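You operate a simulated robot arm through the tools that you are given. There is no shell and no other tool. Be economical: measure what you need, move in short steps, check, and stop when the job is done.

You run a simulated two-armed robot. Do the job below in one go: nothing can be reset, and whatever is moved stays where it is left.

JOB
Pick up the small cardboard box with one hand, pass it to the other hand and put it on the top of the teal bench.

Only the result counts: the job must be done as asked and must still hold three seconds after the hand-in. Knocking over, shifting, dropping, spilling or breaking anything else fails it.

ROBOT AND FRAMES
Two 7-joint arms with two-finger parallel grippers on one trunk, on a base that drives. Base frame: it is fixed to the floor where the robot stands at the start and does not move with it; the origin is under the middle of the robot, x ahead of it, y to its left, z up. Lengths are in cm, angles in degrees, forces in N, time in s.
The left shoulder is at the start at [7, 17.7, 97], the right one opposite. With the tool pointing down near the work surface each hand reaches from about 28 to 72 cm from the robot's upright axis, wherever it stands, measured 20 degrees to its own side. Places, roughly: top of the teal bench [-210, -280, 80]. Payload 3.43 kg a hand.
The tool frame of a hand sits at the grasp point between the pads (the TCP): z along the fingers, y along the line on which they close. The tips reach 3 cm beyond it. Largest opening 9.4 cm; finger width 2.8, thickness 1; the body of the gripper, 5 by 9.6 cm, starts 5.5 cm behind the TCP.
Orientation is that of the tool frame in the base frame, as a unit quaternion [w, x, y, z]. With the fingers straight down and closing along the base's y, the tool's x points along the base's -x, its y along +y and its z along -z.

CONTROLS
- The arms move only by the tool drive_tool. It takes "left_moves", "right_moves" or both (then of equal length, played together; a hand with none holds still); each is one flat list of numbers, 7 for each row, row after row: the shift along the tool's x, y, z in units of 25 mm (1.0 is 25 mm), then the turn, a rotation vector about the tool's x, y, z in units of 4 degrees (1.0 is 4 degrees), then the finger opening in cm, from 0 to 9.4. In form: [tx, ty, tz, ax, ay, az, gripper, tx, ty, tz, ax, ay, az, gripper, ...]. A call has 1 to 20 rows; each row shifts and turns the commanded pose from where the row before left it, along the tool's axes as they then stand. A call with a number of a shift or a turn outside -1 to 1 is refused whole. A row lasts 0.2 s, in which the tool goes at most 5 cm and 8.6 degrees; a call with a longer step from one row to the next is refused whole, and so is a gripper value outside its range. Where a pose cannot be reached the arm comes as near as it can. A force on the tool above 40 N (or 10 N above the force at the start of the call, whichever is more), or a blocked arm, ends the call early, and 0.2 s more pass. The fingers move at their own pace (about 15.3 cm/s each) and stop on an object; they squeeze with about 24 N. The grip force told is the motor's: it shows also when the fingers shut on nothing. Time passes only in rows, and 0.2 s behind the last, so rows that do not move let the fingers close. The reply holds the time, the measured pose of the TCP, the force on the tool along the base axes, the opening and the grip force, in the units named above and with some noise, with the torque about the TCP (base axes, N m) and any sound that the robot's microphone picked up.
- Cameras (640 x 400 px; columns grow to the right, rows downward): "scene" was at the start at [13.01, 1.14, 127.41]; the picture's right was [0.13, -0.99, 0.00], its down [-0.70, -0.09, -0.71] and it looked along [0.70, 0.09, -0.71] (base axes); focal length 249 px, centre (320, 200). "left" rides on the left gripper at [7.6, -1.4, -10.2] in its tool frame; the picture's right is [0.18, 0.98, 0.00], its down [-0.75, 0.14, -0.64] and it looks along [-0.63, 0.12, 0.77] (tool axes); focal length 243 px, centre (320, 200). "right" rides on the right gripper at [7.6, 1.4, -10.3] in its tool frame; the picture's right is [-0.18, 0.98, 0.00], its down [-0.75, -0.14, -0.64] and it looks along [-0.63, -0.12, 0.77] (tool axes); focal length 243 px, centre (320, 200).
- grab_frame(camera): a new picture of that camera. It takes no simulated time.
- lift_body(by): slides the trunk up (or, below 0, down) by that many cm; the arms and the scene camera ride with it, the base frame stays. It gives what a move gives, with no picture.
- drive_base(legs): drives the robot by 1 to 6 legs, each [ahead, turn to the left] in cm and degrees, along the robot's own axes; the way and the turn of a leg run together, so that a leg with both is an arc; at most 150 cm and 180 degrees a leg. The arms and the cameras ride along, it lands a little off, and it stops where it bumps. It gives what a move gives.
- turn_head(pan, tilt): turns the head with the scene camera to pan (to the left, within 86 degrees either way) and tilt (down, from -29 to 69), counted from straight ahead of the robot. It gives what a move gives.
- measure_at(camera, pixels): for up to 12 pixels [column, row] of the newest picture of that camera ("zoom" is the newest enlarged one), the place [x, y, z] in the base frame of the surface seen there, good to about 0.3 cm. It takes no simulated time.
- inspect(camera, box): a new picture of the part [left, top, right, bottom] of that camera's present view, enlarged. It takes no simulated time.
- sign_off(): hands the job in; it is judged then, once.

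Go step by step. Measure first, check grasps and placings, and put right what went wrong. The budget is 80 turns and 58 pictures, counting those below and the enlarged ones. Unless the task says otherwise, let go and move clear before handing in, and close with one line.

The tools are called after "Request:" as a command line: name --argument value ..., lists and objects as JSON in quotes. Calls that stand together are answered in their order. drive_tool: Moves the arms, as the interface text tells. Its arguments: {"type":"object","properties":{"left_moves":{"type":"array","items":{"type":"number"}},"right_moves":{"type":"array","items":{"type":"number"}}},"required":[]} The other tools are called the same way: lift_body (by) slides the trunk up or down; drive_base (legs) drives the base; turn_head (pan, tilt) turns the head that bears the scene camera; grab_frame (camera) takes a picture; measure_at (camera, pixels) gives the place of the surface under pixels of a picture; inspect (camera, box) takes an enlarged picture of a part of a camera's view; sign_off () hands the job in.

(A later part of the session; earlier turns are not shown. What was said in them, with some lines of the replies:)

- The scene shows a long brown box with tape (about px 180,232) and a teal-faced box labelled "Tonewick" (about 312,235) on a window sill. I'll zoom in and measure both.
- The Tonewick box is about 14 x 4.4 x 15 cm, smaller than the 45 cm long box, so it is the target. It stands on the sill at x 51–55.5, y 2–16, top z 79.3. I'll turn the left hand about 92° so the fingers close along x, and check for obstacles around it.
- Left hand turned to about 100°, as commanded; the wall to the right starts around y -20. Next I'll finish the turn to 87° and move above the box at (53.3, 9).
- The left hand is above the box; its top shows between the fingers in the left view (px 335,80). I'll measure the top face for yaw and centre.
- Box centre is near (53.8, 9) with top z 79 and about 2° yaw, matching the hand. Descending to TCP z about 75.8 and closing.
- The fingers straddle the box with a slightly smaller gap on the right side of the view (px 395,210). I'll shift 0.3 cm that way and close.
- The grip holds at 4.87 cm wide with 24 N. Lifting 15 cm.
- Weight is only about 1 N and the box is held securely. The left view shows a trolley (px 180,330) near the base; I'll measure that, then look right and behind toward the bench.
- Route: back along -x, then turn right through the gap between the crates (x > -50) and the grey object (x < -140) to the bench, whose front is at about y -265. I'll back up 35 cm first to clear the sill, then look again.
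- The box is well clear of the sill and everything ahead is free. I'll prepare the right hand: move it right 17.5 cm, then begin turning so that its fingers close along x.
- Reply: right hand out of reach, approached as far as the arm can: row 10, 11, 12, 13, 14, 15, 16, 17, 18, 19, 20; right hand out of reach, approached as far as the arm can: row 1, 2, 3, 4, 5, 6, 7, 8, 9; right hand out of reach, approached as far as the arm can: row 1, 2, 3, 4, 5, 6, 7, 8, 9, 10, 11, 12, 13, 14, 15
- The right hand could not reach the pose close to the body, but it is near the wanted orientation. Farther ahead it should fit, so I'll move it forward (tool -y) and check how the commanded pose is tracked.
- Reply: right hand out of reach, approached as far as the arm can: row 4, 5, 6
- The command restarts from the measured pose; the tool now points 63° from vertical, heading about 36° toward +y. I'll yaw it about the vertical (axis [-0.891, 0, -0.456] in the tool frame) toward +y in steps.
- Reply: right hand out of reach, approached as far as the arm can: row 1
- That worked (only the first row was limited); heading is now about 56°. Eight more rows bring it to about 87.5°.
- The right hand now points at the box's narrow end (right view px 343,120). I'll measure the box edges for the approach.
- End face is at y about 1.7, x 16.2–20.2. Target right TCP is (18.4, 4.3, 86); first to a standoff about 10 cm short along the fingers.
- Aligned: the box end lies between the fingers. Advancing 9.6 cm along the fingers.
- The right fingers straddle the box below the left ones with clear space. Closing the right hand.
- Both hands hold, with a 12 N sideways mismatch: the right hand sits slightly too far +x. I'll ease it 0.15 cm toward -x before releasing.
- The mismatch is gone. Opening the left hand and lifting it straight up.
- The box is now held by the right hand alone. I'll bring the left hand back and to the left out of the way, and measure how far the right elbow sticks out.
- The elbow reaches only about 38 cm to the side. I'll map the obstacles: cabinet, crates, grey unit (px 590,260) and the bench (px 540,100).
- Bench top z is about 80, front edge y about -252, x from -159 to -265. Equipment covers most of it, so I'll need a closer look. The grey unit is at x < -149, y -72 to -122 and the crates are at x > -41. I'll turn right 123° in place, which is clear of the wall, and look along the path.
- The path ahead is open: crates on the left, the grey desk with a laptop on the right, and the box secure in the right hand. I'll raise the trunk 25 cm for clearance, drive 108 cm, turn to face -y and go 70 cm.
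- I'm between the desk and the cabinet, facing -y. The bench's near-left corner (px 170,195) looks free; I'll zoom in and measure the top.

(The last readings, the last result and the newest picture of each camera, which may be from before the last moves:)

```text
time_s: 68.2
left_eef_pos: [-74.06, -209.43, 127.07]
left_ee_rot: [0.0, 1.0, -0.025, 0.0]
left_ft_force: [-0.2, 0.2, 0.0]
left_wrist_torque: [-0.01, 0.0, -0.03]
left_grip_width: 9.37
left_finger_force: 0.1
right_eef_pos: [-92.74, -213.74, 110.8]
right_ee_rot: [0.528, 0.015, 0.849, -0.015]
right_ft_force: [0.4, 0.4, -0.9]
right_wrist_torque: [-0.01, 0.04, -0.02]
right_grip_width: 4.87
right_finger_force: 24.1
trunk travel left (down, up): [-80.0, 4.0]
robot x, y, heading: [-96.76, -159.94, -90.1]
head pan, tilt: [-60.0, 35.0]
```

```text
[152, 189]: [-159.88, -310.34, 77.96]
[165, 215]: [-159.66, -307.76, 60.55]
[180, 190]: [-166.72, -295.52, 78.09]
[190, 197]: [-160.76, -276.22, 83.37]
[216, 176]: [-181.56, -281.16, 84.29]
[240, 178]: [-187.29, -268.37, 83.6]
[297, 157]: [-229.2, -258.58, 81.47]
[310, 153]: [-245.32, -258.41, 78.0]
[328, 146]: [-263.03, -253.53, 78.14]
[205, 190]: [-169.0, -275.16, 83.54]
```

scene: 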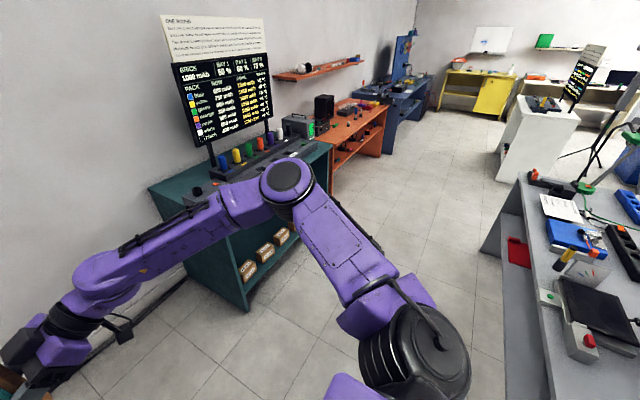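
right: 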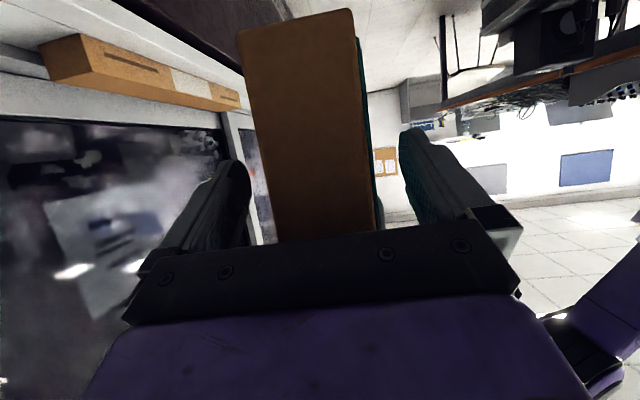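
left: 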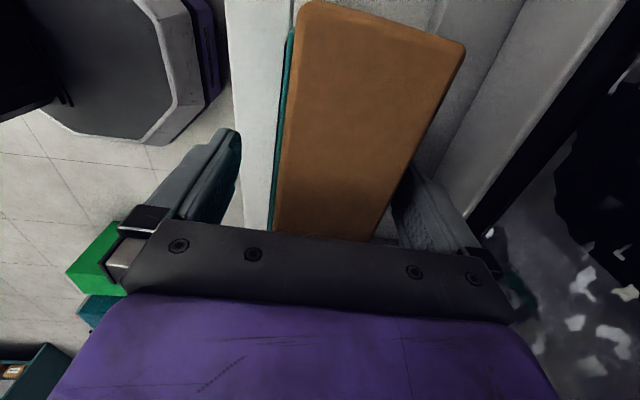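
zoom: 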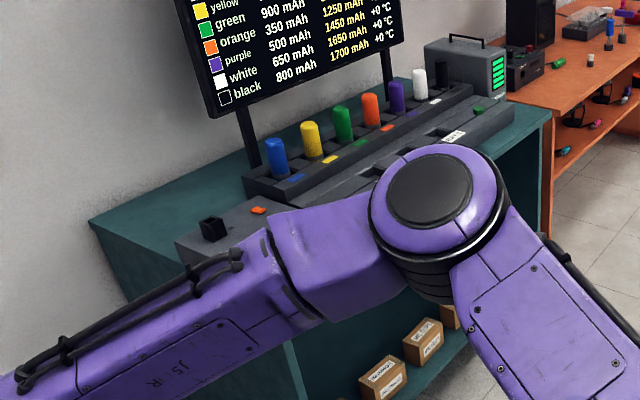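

Bench top is z 78. The dark equipment fills the front left; free areas are behind it at left (px 180,190) and at the right end (px 315,153). I'll drive in front of the bench for a clear view.

Request:
drive_base --legs '[[0, -73], [100, 0], [0, 73]]'

Request:
turn_head --pan -10 --tilt 40

Request:
grab_frame --camera "scene"

```text
time_s: 79.7
left_eef_pos: [-169.33, -236.42, 127.02]
left_ee_rot: [0.0, 0.999, -0.037, -0.001]
left_ft_force: [-0.2, -0.2, -0.3]
left_wrist_torque: [0.02, -0.01, 0.02]
left_grip_width: 9.41
left_finger_force: 0.1
right_eef_pos: [-188.0, -240.51, 110.79]
right_ee_rot: [0.528, 0.025, 0.849, -0.022]
right_ft_force: [-0.5, -0.6, -1.0]
right_wrist_torque: [0.01, 0.03, 0.0]
right_grip_width: 4.89
right_finger_force: 24.1
trunk travel left (down, up): [-80.0, 4.0]
robot x, y, heading: [-190.78, -186.76, -91.4]
head pan, tilt: [-60.0, 35.0]
```

```text
time_s: 80.8
left_eef_pos: [-169.23, -236.5, 127.18]
left_ee_rot: [0.0, 0.999, -0.037, 0.0]
left_ft_force: [0.2, -0.1, -0.2]
left_wrist_torque: [0.04, 0.0, -0.02]
left_grip_width: 9.41
left_finger_force: 0.0
right_eef_pos: [-188.02, -240.41, 110.87]
right_ee_rot: [0.528, 0.025, 0.849, -0.022]
right_ft_force: [-1.2, 0.1, 0.0]
right_wrist_torque: [0.05, 0.05, 0.02]
right_grip_width: 4.87
right_finger_force: 24.3
trunk travel left (down, up): [-80.0, 4.0]
robot x, y, heading: [-190.86, -186.65, -91.3]
head pan, tilt: [-10.0, 40.0]
```

```text
34 pictures are left
```

scene: 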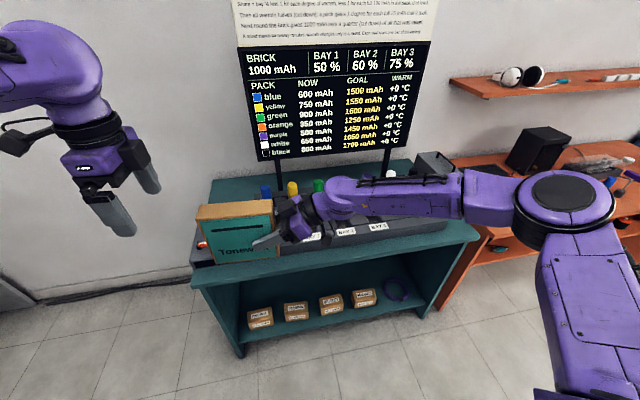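

From here there is a teal strip in front of the equipment (px 350,250) and a free patch at the right (px 455,232). Zooming and measuring widths.

Request:
inspect --camera "scene" --box '[180, 150, 500, 350]'

Request:
measure_at --camera "scene" --pixels '[[300, 255], [300, 272], [350, 240], [350, 246], [350, 262], [420, 235], [420, 248], [450, 232], [475, 236], [447, 222], [445, 190], [430, 180]]'

```text
2.00 times, centred on (340, 250) of scene
```

zoom: 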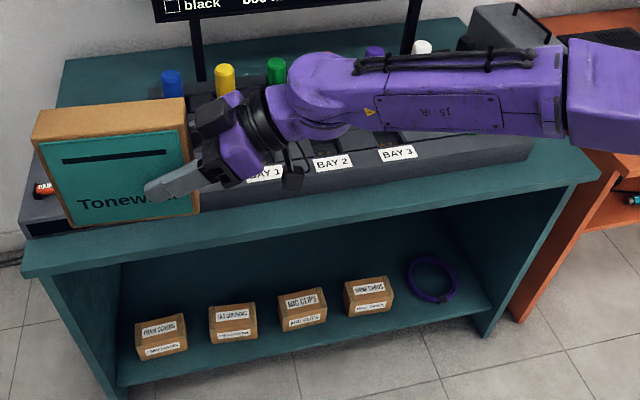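

```text
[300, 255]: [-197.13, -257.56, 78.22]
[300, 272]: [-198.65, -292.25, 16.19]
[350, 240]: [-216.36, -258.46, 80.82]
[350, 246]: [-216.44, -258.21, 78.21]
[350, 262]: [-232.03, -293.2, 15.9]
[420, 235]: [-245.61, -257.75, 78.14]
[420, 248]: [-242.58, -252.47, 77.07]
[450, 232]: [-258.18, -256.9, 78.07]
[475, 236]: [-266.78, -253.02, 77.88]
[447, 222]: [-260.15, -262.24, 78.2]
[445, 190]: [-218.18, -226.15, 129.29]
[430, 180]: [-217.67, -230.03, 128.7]
```

The front strip is only 5.5 cm deep against the box's 4.9 cm, so that is tight. The free patch at the right end (x -256 to -267) suits the box turned lengthwise, front to back. I'll yaw the right hand so the box points ahead; everything is high and clear here.

Request:
drive_tool --right_moves '[0, 0, 0, 0.898, 0, 0.443, 2, 0, 0, 0, 0.898, 0, 0.443, 2, 0, 0, 0, 0.898, 0, 0.443, 2, 0, 0, 0, 0.898, 0, 0.443, 2, 0, 0, 0, 0.898, 0, 0.443, 2, 0, 0, 0, 0.898, 0, 0.443, 2, 0, 0, 0, 0.898, 0, 0.443, 2, 0, 0, 0, 0.898, 0, 0.443, 2, 0, 0, 0, 0.898, 0, 0.443, 2, 0, 0, 0, 0.898, 0, 0.443, 2, 0, 0, 0, 0.898, 0, 0.443, 2]'

```text
time_s: 83.2
left_eef_pos: [-169.19, -236.55, 127.13]
left_ee_rot: [0.001, 0.999, -0.036, 0.0]
left_ft_force: [0.0, 0.4, 0.0]
left_wrist_torque: [0.02, 0.02, -0.02]
left_grip_width: 9.41
left_finger_force: 0.0
right_eef_pos: [-188.03, -240.28, 110.75]
right_ee_rot: [0.484, 0.341, 0.776, -0.217]
right_ft_force: [-0.1, 0.8, -1.0]
right_wrist_torque: [0.04, 0.04, 0.04]
right_grip_width: 4.9
right_finger_force: 24.5
trunk travel left (down, up): [-80.0, 4.0]
robot x, y, heading: [-191.25, -186.53, -91.4]
head pan, tilt: [-10.0, 40.0]
```

Turning without limits so far (44° done). Continuing the rest.

Request:
drive_tool --right_moves '[0, 0, 0, 0.898, 0, 0.443, 2, 0, 0, 0, 0.898, 0, 0.443, 2, 0, 0, 0, 0.898, 0, 0.443, 2, 0, 0, 0, 0.898, 0, 0.443, 2, 0, 0, 0, 0.898, 0, 0.443, 2, 0, 0, 0, 0.898, 0, 0.443, 2, 0, 0, 0, 0.898, 0, 0.443, 2, 0, 0, 0, 0.898, 0, 0.443, 2, 0, 0, 0, 0.898, 0, 0.443, 2, 0, 0, 0, 0.898, 0, 0.443, 2]'

Request:
turn_head --pan -35 --tilt 35

Request:
grab_frame --camera "scene"

```text
time_s: 85.5
left_eef_pos: [-169.15, -236.45, 127.09]
left_ee_rot: [0.001, 0.999, -0.037, -0.001]
left_ft_force: [0.3, 0.2, 0.2]
left_wrist_torque: [0.0, -0.03, -0.01]
left_grip_width: 9.37
left_finger_force: 0.0
right_eef_pos: [-187.97, -240.28, 110.86]
right_ee_rot: [0.382, 0.587, 0.61, -0.37]
right_ft_force: [-0.2, 1.1, -1.0]
right_wrist_torque: [0.05, 0.02, -0.02]
right_grip_width: 4.89
right_finger_force: 24.1
trunk travel left (down, up): [-80.0, 4.0]
robot x, y, heading: [-190.7, -186.46, -91.3]
head pan, tilt: [-10.0, 40.0]
```

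```text
time_s: 86.3
left_eef_pos: [-169.27, -236.52, 127.18]
left_ee_rot: [0.0, 0.999, -0.036, 0.001]
left_ft_force: [-0.6, -0.4, 0.1]
left_wrist_torque: [0.03, 0.0, -0.01]
left_grip_width: 9.38
left_finger_force: 0.0
right_eef_pos: [-187.98, -240.43, 110.87]
right_ee_rot: [0.384, 0.586, 0.611, -0.369]
right_ft_force: [-0.1, -0.1, -2.0]
right_wrist_torque: [0.05, -0.04, -0.01]
right_grip_width: 4.91
right_finger_force: 24.2
trunk travel left (down, up): [-80.0, 4.0]
robot x, y, heading: [-190.97, -186.23, -91.5]
head pan, tilt: [-35.0, 35.0]
```

```text
32 pictures are left
```

scene: 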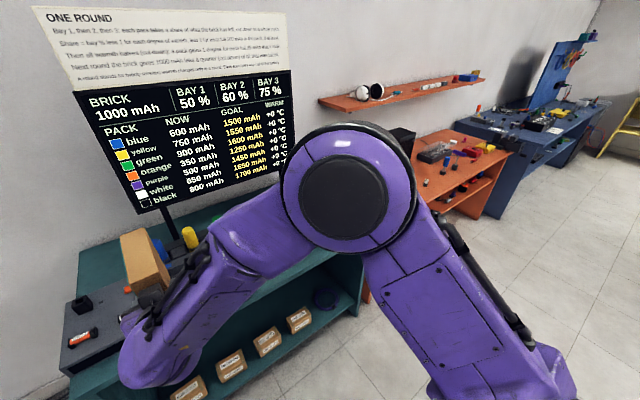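

The box now points toward -y (heading about -88°), and the arm pose is fine. I'll move the robot 66 cm along -x to stand in front of the bench's right end.

Request:
drive_base --legs '[[0, -89], [66, 0], [0, 90]]'

Request:
turn_head --pan 0 --tilt 45

Request:
grab_frame --camera "scene"

```text
time_s: 97.7
left_eef_pos: [-235.12, -233.23, 127.17]
left_ee_rot: [0.0, 0.999, -0.049, 0.001]
left_ft_force: [0.8, 0.2, -1.1]
left_wrist_torque: [0.01, -0.02, 0.01]
left_grip_width: 9.38
left_finger_force: 0.1
right_eef_pos: [-253.93, -236.62, 110.83]
right_ee_rot: [0.378, 0.594, 0.603, -0.373]
right_ft_force: [-0.7, 0.3, -0.4]
right_wrist_torque: [0.03, 0.02, -0.02]
right_grip_width: 4.88
right_finger_force: 24.2
trunk travel left (down, up): [-80.0, 4.0]
robot x, y, heading: [-255.17, -182.67, -92.7]
head pan, tilt: [-35.0, 35.0]
```

```text
time_s: 98.7
left_eef_pos: [-235.09, -233.18, 127.09]
left_ee_rot: [0.0, 0.999, -0.049, 0.0]
left_ft_force: [-0.1, -0.3, 0.5]
left_wrist_torque: [-0.02, 0.01, -0.01]
left_grip_width: 9.41
left_finger_force: 0.1
right_eef_pos: [-253.95, -236.6, 110.78]
right_ee_rot: [0.379, 0.594, 0.604, -0.373]
right_ft_force: [-0.3, -0.1, -2.0]
right_wrist_torque: [0.06, -0.02, 0.01]
right_grip_width: 4.87
right_finger_force: 24.1
trunk travel left (down, up): [-80.0, 4.0]
robot x, y, heading: [-255.56, -182.92, -92.8]
head pan, tilt: [0.0, 45.0]
```

```text
31 pictures are left
```

scene: 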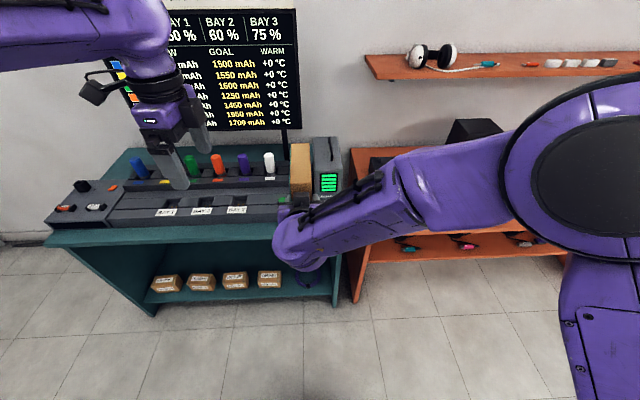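

My right forearm hides the patch; the right-hand camera should see under the box.

Request:
grab_frame --camera "right"

Request:
grab_frame --camera "left"

```text
30 pictures are left
```

right: 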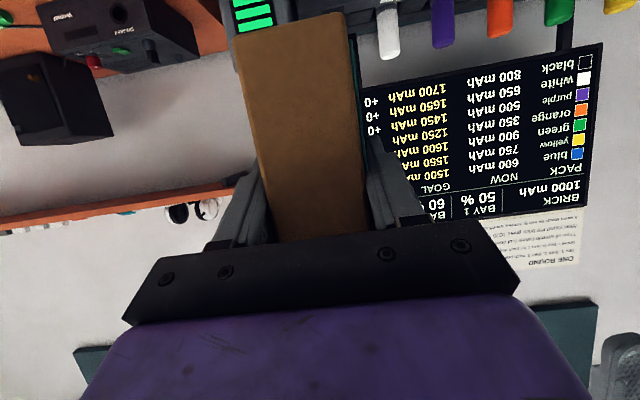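

```text
29 pictures are left
```

left: 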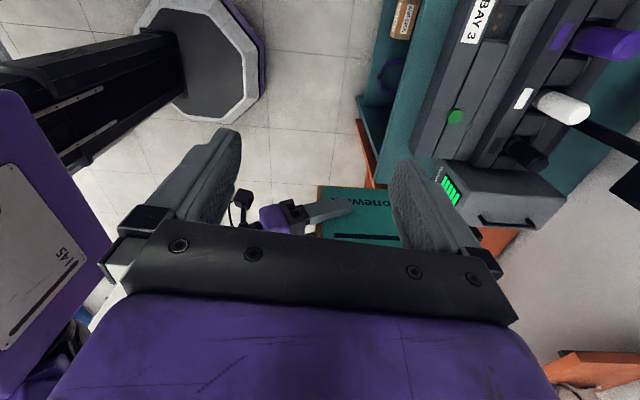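

The left camera sees the bench from above: charger at (490,195), the bench front-right area near (400,150), and my base at (200,60). Measuring.

Request:
measure_at --camera "left" --pixels '[[400, 150], [385, 175], [425, 150], [442, 160], [437, 185], [460, 115], [412, 145], [262, 60], [375, 130], [475, 228], [560, 200], [430, 175]]'

Request:
inspect --camera "left" --box '[340, 60, 580, 260]'

```text
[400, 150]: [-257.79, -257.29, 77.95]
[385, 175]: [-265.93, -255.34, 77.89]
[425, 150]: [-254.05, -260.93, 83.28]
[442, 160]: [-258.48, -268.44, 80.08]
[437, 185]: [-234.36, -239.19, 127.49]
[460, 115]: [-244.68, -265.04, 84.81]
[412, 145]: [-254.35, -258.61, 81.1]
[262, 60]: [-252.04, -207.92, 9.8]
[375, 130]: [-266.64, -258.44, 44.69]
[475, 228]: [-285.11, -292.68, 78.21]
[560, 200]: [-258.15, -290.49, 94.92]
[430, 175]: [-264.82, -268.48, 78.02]
```

```text
2.00 times, centred on (460, 160) of left
```

zoom: 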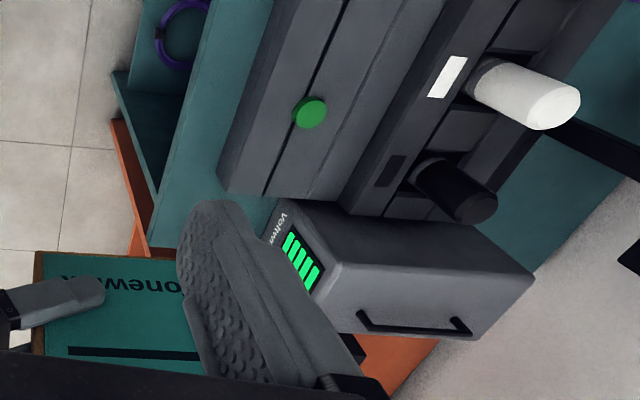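

The front equipment ends at x -255.5 and the charger front is at y -268.4, so the patch is x -256 to -267, y -252.5 to -268. The box (4.9 x 14) goes at x -262 with its near face at y -252.8, meaning TCP at (-262, -255.3) and z about 84.8. Driving forward 14 cm first.

Request:
drive_base --legs '[[14, 0]]'

```text
time_s: 100.0
left_eef_pos: [-235.79, -246.8, 127.32]
left_ee_rot: [0.002, 0.999, -0.048, 0.0]
left_ft_force: [0.2, -0.5, 0.6]
left_wrist_torque: [-0.02, -0.01, -0.01]
left_grip_width: 9.41
left_finger_force: 0.1
right_eef_pos: [-254.61, -250.37, 111.0]
right_ee_rot: [0.38, 0.593, 0.603, -0.374]
right_ft_force: [-0.8, 0.4, -0.4]
right_wrist_torque: [0.03, 0.03, -0.02]
right_grip_width: 4.9
right_finger_force: 24.4
trunk travel left (down, up): [-80.0, 4.0]
robot x, y, heading: [-256.14, -196.54, -92.8]
head pan, tilt: [0.0, 45.0]
```

Shifting the right hand by (-7.4, -4.9, 0) cm to sit above the target spot.

Request:
drive_tool --right_moves '[-0.206, -0.748, 0.43, 0, 0, 0, 2, -0.206, -0.748, 0.43, 0, 0, 0, 2, -0.206, -0.748, 0.43, 0, 0, 0, 2, -0.206, -0.748, 0.43, 0, 0, 0, 2]'

Request:
grab_frame --camera "scene"

Request:
grab_frame --camera "left"

```text
time_s: 101.0
left_eef_pos: [-235.78, -247.21, 127.2]
left_ee_rot: [0.0, 0.999, -0.049, 0.001]
left_ft_force: [-0.2, 0.0, 0.1]
left_wrist_torque: [0.0, 0.0, 0.03]
left_grip_width: 9.42
left_finger_force: 0.1
right_eef_pos: [-261.98, -255.66, 110.79]
right_ee_rot: [0.379, 0.594, 0.604, -0.373]
right_ft_force: [-0.5, 0.0, -1.0]
right_wrist_torque: [0.04, 0.02, -0.01]
right_grip_width: 4.88
right_finger_force: 24.4
trunk travel left (down, up): [-80.0, 4.0]
robot x, y, heading: [-255.99, -196.76, -92.9]
head pan, tilt: [0.0, 45.0]
```

```text
27 pictures are left
```

scene: 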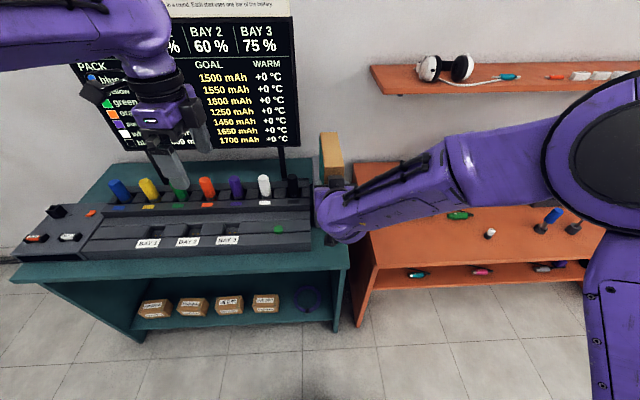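

```text
26 pictures are left
```

left: 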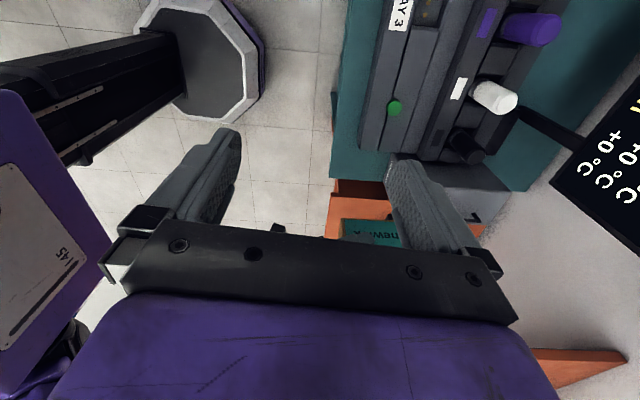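

The patch is now visible in the left view around (365,165). Re-measuring its limits and the box edges.

Request:
inspect --camera "left" --box '[310, 110, 470, 260]'

Request:
measure_at --camera "left" --pixels '[[332, 175], [386, 180], [375, 165], [362, 148], [385, 155], [420, 165], [342, 222], [398, 222], [460, 195]]'

Request:
measure_at --camera "scene" --pixels '[[320, 134], [337, 132], [329, 175], [343, 168], [312, 245], [345, 262]]'

```text
2.67 times, centred on (390, 185) of left
```

zoom: 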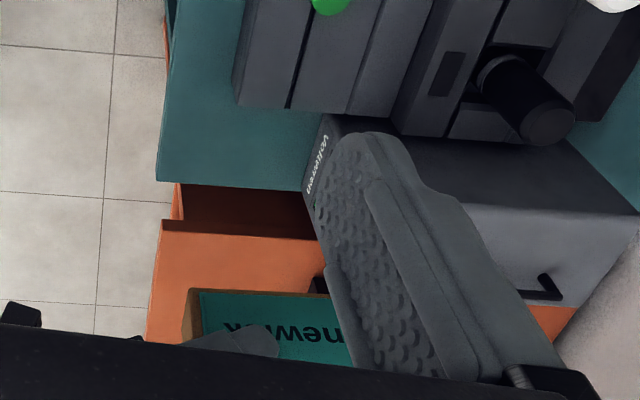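

```text
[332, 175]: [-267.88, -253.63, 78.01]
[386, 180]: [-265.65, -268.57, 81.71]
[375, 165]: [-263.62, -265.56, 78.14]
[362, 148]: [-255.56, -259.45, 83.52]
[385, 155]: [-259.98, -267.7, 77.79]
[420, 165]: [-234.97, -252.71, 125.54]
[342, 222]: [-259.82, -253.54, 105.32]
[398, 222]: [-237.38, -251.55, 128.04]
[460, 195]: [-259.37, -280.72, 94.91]
```

```text
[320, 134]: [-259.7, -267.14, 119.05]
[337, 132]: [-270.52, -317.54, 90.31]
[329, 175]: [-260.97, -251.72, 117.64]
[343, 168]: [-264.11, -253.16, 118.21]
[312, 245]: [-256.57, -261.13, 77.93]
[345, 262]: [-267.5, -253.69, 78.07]
```

Box spans y -252.7 to -267.2 and the charger front is at -268.3. I'll shift 0.5 cm toward me for margin, then lower the trunk 15 cm and check.

Request:
drive_tool --right_moves '[0.086, 0, -0.18, 0, 0, 0, 2, 0, 0, 0, 0, 0, 0, 2]'

Request:
lift_body --by -15

Request:
grab_frame --camera "left"

Request:
grab_frame --camera "scene"

```text
time_s: 101.6
left_eef_pos: [-235.68, -247.04, 127.1]
left_ee_rot: [0.001, 0.999, -0.049, -0.001]
left_ft_force: [0.1, 0.4, 0.1]
left_wrist_torque: [-0.01, -0.02, -0.01]
left_grip_width: 9.4
left_finger_force: 0.0
right_eef_pos: [-262.01, -255.05, 110.82]
right_ee_rot: [0.379, 0.594, 0.604, -0.373]
right_ft_force: [-0.2, 1.4, -0.5]
right_wrist_torque: [0.03, 0.0, 0.04]
right_grip_width: 4.88
right_finger_force: 24.1
trunk travel left (down, up): [-80.0, 4.0]
robot x, y, heading: [-255.62, -196.69, -92.7]
head pan, tilt: [0.0, 45.0]
```

```text
time_s: 103.4
left_eef_pos: [-235.77, -247.14, 112.21]
left_ee_rot: [0.002, 0.999, -0.049, 0.0]
left_ft_force: [-0.9, -0.5, 0.1]
left_wrist_torque: [0.01, 0.0, 0.0]
left_grip_width: 9.38
left_finger_force: 0.1
right_eef_pos: [-261.98, -254.98, 95.95]
right_ee_rot: [0.378, 0.594, 0.603, -0.374]
right_ft_force: [-0.7, 0.7, -1.5]
right_wrist_torque: [0.04, 0.0, 0.03]
right_grip_width: 4.91
right_finger_force: 23.6
trunk travel left (down, up): [-65.0, 19.0]
robot x, y, heading: [-256.21, -196.59, -92.8]
head pan, tilt: [0.0, 45.0]
```

```text
24 pictures are left
```

left: 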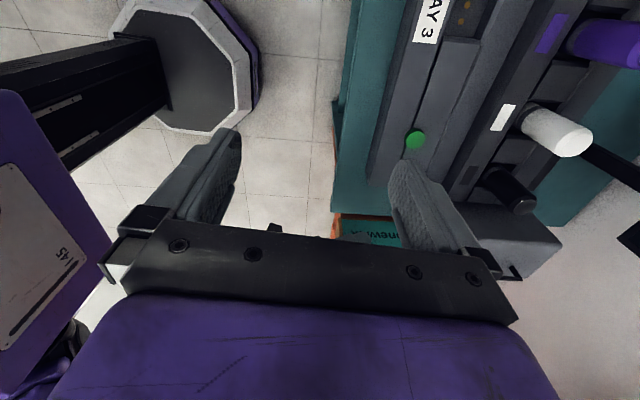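

```text
23 pictures are left
```

scene: 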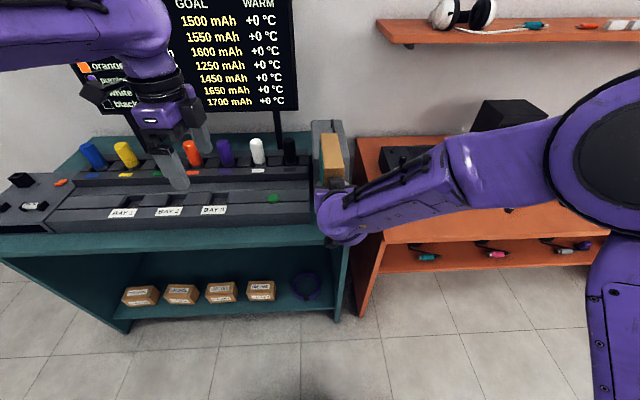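

Box bottom is at about z 89. I'll check the gap between the box's far end (px 330,135) and the charger before it drops alongside it.

Request:
inspect --camera "scene" --box '[270, 100, 400, 260]'

Request:
measure_at --camera "scene" --pixels '[[322, 137], [337, 134], [327, 175], [342, 172], [315, 140], [318, 160], [330, 126], [347, 165]]'

```text
2.50 times, centred on (335, 180) of scene
```

zoom: 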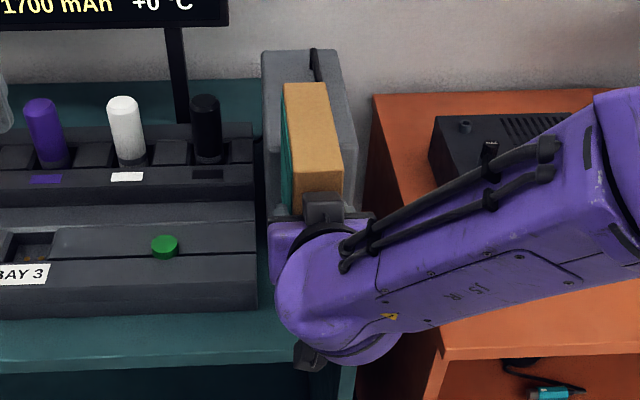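

```text
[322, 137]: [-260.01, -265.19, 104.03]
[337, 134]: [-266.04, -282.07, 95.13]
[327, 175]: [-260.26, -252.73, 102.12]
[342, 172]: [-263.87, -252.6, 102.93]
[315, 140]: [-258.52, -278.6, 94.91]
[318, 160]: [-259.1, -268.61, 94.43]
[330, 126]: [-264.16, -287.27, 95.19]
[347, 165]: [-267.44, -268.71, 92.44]
```

The charger front is at y -268.6 and the box's far end about -266.6, so there is room. Lowering 9.5 cm more.

Request:
lift_body --by -9.5

Request:
grab_frame --camera "right"

```text
time_s: 104.7
left_eef_pos: [-235.76, -247.13, 102.63]
left_ee_rot: [0.001, 0.999, -0.049, 0.0]
left_ft_force: [0.2, 1.0, 0.0]
left_wrist_torque: [0.02, 0.03, -0.01]
left_grip_width: 9.41
left_finger_force: 0.0
right_eef_pos: [-261.92, -255.05, 86.41]
right_ee_rot: [0.378, 0.594, 0.604, -0.373]
right_ft_force: [0.3, 0.2, -0.7]
right_wrist_torque: [0.04, -0.03, -0.04]
right_grip_width: 4.91
right_finger_force: 24.1
trunk travel left (down, up): [-55.5, 28.5]
robot x, y, heading: [-255.72, -196.63, -93.2]
head pan, tilt: [0.0, 45.0]
```

```text
21 pictures are left
```

right: 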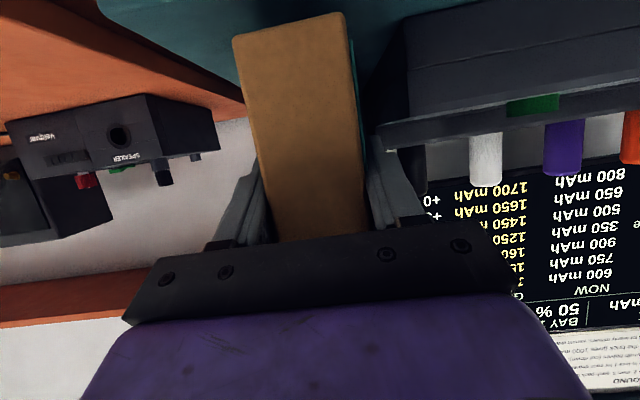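

The box hangs just above the bench edge. Measuring the remaining height.

Request:
measure_at --camera "right" --pixels '[[240, 38], [340, 18], [290, 30], [370, 30], [220, 20], [290, 5]]'

```text
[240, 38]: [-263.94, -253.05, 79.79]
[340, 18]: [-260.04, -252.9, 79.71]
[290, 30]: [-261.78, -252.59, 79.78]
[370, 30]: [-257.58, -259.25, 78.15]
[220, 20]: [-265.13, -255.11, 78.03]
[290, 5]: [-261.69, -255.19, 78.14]
```

Gap is about 1.3 cm. Lowering with the arm in small steps to contact.

Request:
drive_tool --right_moves '[0.09, 0, 0.0435, 0, 0, 0, 2, 0.09, 0, 0.0435, 0, 0, 0, 2, 0.09, 0, 0.0435, 0, 0, 0, 2, 0.09, 0, 0.0435, 0, 0, 0, 2, 0, 0, 0, 0, 0, 0, 2]'

```text
time_s: 105.9
left_eef_pos: [-235.69, -247.26, 102.61]
left_ee_rot: [0.001, 0.999, -0.049, 0.0]
left_ft_force: [0.5, 0.0, -0.5]
left_wrist_torque: [-0.01, 0.02, 0.01]
left_grip_width: 9.4
left_finger_force: 0.0
right_eef_pos: [-261.88, -255.12, 85.38]
right_ee_rot: [0.379, 0.594, 0.604, -0.374]
right_ft_force: [-0.4, 0.2, -1.1]
right_wrist_torque: [0.05, 0.0, 0.0]
right_grip_width: 4.89
right_finger_force: 24.0
trunk travel left (down, up): [-55.5, 28.5]
robot x, y, heading: [-255.89, -196.87, -92.8]
head pan, tilt: [0.0, 45.0]
```

No contact yet (vertical force -1.1 N is just the weight). A few more fine steps.

Request:
drive_tool --right_moves '[0.072, 0, 0.035, 0, 0, 0, 2, 0.072, 0, 0.035, 0, 0, 0, 2, 0, 0, 0, 0, 0, 0, 2]'

```text
time_s: 106.7
left_eef_pos: [-235.86, -247.17, 102.68]
left_ee_rot: [0.001, 0.999, -0.048, 0.0]
left_ft_force: [0.3, -0.4, 0.6]
left_wrist_torque: [-0.02, 0.0, -0.01]
left_grip_width: 9.38
left_finger_force: 0.1
right_eef_pos: [-261.92, -255.12, 84.94]
right_ee_rot: [0.378, 0.594, 0.603, -0.374]
right_ft_force: [0.0, 0.1, -2.0]
right_wrist_torque: [0.03, -0.01, -0.01]
right_grip_width: 4.88
right_finger_force: 24.2
trunk travel left (down, up): [-55.5, 28.5]
robot x, y, heading: [-255.92, -196.43, -92.4]
head pan, tilt: [0.0, 45.0]
```

Request:
drive_tool --right_moves '[0.05, 0, 0.024, 0, 0, 0, 2, 0.05, 0, 0.024, 0, 0, 0, 2, 0, 0, 0, 0, 0, 0, 2]'

Request:
grab_frame --camera "right"

Request:
measure_at --camera "right" --pixels '[[240, 40], [340, 20], [370, 30], [220, 20], [290, 5]]'

```text
time_s: 107.5
left_eef_pos: [-235.67, -247.03, 102.63]
left_ee_rot: [0.001, 0.999, -0.049, 0.001]
left_ft_force: [-0.2, 0.2, 0.1]
left_wrist_torque: [0.05, 0.03, 0.01]
left_grip_width: 9.37
left_finger_force: 0.2
right_eef_pos: [-261.92, -255.08, 84.86]
right_ee_rot: [0.38, 0.593, 0.603, -0.375]
right_ft_force: [-0.4, -2.7, 11.3]
right_wrist_torque: [0.18, -0.03, 0.01]
right_grip_width: 4.89
right_finger_force: 24.3
trunk travel left (down, up): [-55.5, 28.5]
robot x, y, heading: [-256.33, -196.77, -93.0]
head pan, tilt: [0.0, 45.0]
```

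```text
20 pictures are left
```

right: 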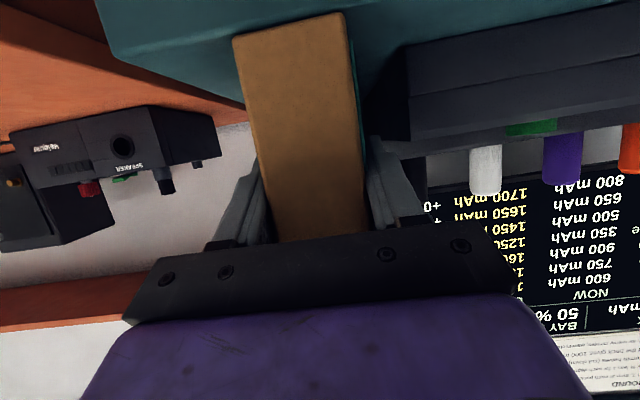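

```text
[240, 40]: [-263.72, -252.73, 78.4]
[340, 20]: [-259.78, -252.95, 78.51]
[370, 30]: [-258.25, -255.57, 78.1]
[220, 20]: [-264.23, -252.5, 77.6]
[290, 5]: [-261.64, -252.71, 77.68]
```

Contact confirmed: 11 N upward, bottom level with the bench at z 78. I'll ease off slightly, open to 7 cm and check.

Request:
drive_tool --right_moves '[-0.03, 0, -0.0145, 0, 0, 0, 2, 0, 0, 0, 0, 0, 0, 5.2, 0, 0, 0, 0, 0, 0, 6, 0, 0, 0, 0, 0, 0, 7, 0, 0, 0, 0, 0, 0, 7]'

Request:
grab_frame --camera "right"

```text
time_s: 108.7
left_eef_pos: [-235.78, -247.26, 102.74]
left_ee_rot: [0.0, 0.999, -0.048, 0.0]
left_ft_force: [-0.1, 0.3, 0.2]
left_wrist_torque: [0.01, -0.02, 0.03]
left_grip_width: 9.42
left_finger_force: 0.2
right_eef_pos: [-261.98, -255.02, 84.86]
right_ee_rot: [0.379, 0.593, 0.604, -0.373]
right_ft_force: [0.6, 0.3, -1.1]
right_wrist_torque: [0.03, 0.02, -0.03]
right_grip_width: 7.0
right_finger_force: 0.0
trunk travel left (down, up): [-55.5, 28.5]
robot x, y, heading: [-255.72, -196.83, -92.8]
head pan, tilt: [0.0, 45.0]
```

```text
19 pictures are left
```

right: 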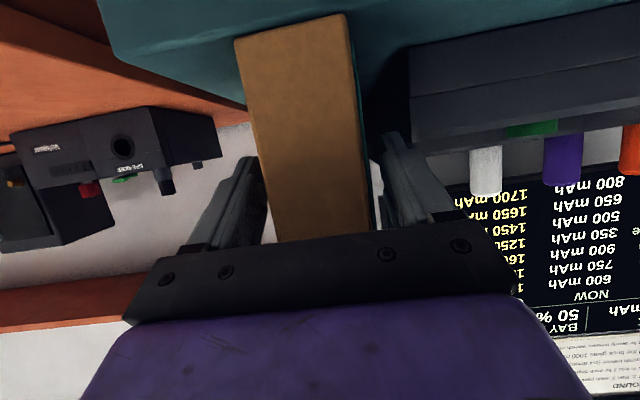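

Released, and the box stands still with clear gaps on both sides. Backing the hand out along its fingers.

Request:
drive_tool --right_moves '[0, 0, -0.5, 0, 0, 0, 7, 0, 0, -0.6, 0, 0, 0, 7, 0, 0, -0.7, 0, 0, 0, 7, 0, 0, -0.7, 0, 0, 0, 7, 0, 0, -0.7, 0, 0, 0, 7, 0, 0, -0.7, 0, 0, 0, 7, 0, 0, -0.7, 0, 0, 0, 7]'

Request:
drive_base --legs '[[-20, 0]]'

Request:
turn_head --pan 0 --tilt 35

Request:
grab_frame --camera "scene"

Request:
grab_frame --camera "right"

```text
time_s: 110.3
left_eef_pos: [-235.79, -247.06, 102.69]
left_ee_rot: [0.001, 0.999, -0.049, 0.0]
left_ft_force: [0.4, 0.6, -0.8]
left_wrist_torque: [0.01, 0.0, -0.03]
left_grip_width: 9.42
left_finger_force: 0.0
right_eef_pos: [-262.18, -244.67, 89.8]
right_ee_rot: [0.379, 0.594, 0.602, -0.376]
right_ft_force: [0.1, 0.3, -0.1]
right_wrist_torque: [-0.02, 0.02, 0.03]
right_grip_width: 7.03
right_finger_force: 0.1
trunk travel left (down, up): [-55.5, 28.5]
robot x, y, heading: [-255.95, -196.6, -92.6]
head pan, tilt: [0.0, 45.0]
```

```text
time_s: 111.9
left_eef_pos: [-234.89, -227.15, 102.72]
left_ee_rot: [0.001, 0.999, -0.051, -0.001]
left_ft_force: [-0.6, 0.4, -0.9]
left_wrist_torque: [0.01, -0.01, 0.0]
left_grip_width: 9.43
left_finger_force: 0.0
right_eef_pos: [-261.29, -224.63, 89.76]
right_ee_rot: [0.378, 0.595, 0.602, -0.374]
right_ft_force: [-0.1, 0.4, 0.5]
right_wrist_torque: [0.0, 0.01, -0.04]
right_grip_width: 6.99
right_finger_force: 0.1
trunk travel left (down, up): [-55.5, 28.5]
robot x, y, heading: [-255.12, -176.85, -92.9]
head pan, tilt: [0.0, 45.0]
```

```text
time_s: 112.6
left_eef_pos: [-234.86, -227.1, 102.64]
left_ee_rot: [0.001, 0.999, -0.05, 0.0]
left_ft_force: [0.1, -0.6, -0.2]
left_wrist_torque: [-0.01, 0.02, 0.0]
left_grip_width: 9.42
left_finger_force: 0.1
right_eef_pos: [-261.4, -224.6, 89.77]
right_ee_rot: [0.378, 0.595, 0.602, -0.374]
right_ft_force: [-0.9, -0.1, 0.4]
right_wrist_torque: [0.01, 0.0, -0.01]
right_grip_width: 6.98
right_finger_force: 0.1
trunk travel left (down, up): [-55.5, 28.5]
robot x, y, heading: [-255.08, -176.8, -93.0]
head pan, tilt: [0.0, 35.0]
```

```text
18 pictures are left
```

scene: 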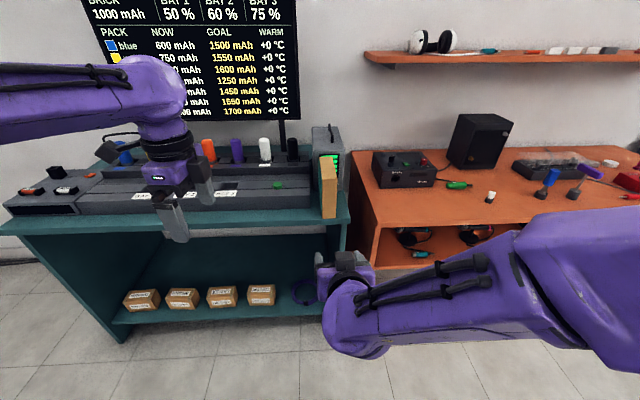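

```text
17 pictures are left
```

right: 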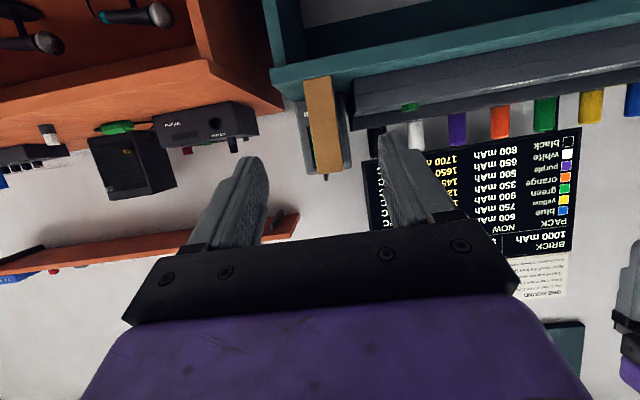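

The box stands upright and alone on the teal bench's right end (scene px 328,187). The equipment around it is undisturbed and both hands are clear, so I'm handing in.

Request:
sign_off

```text
The job is handed in.
```

I picked up the small cardboard box with the left hand, passed it to the right hand and put it on the top of the teal bench. It stands upright there, both hands are clear, and the last pictures show nothing else moved.
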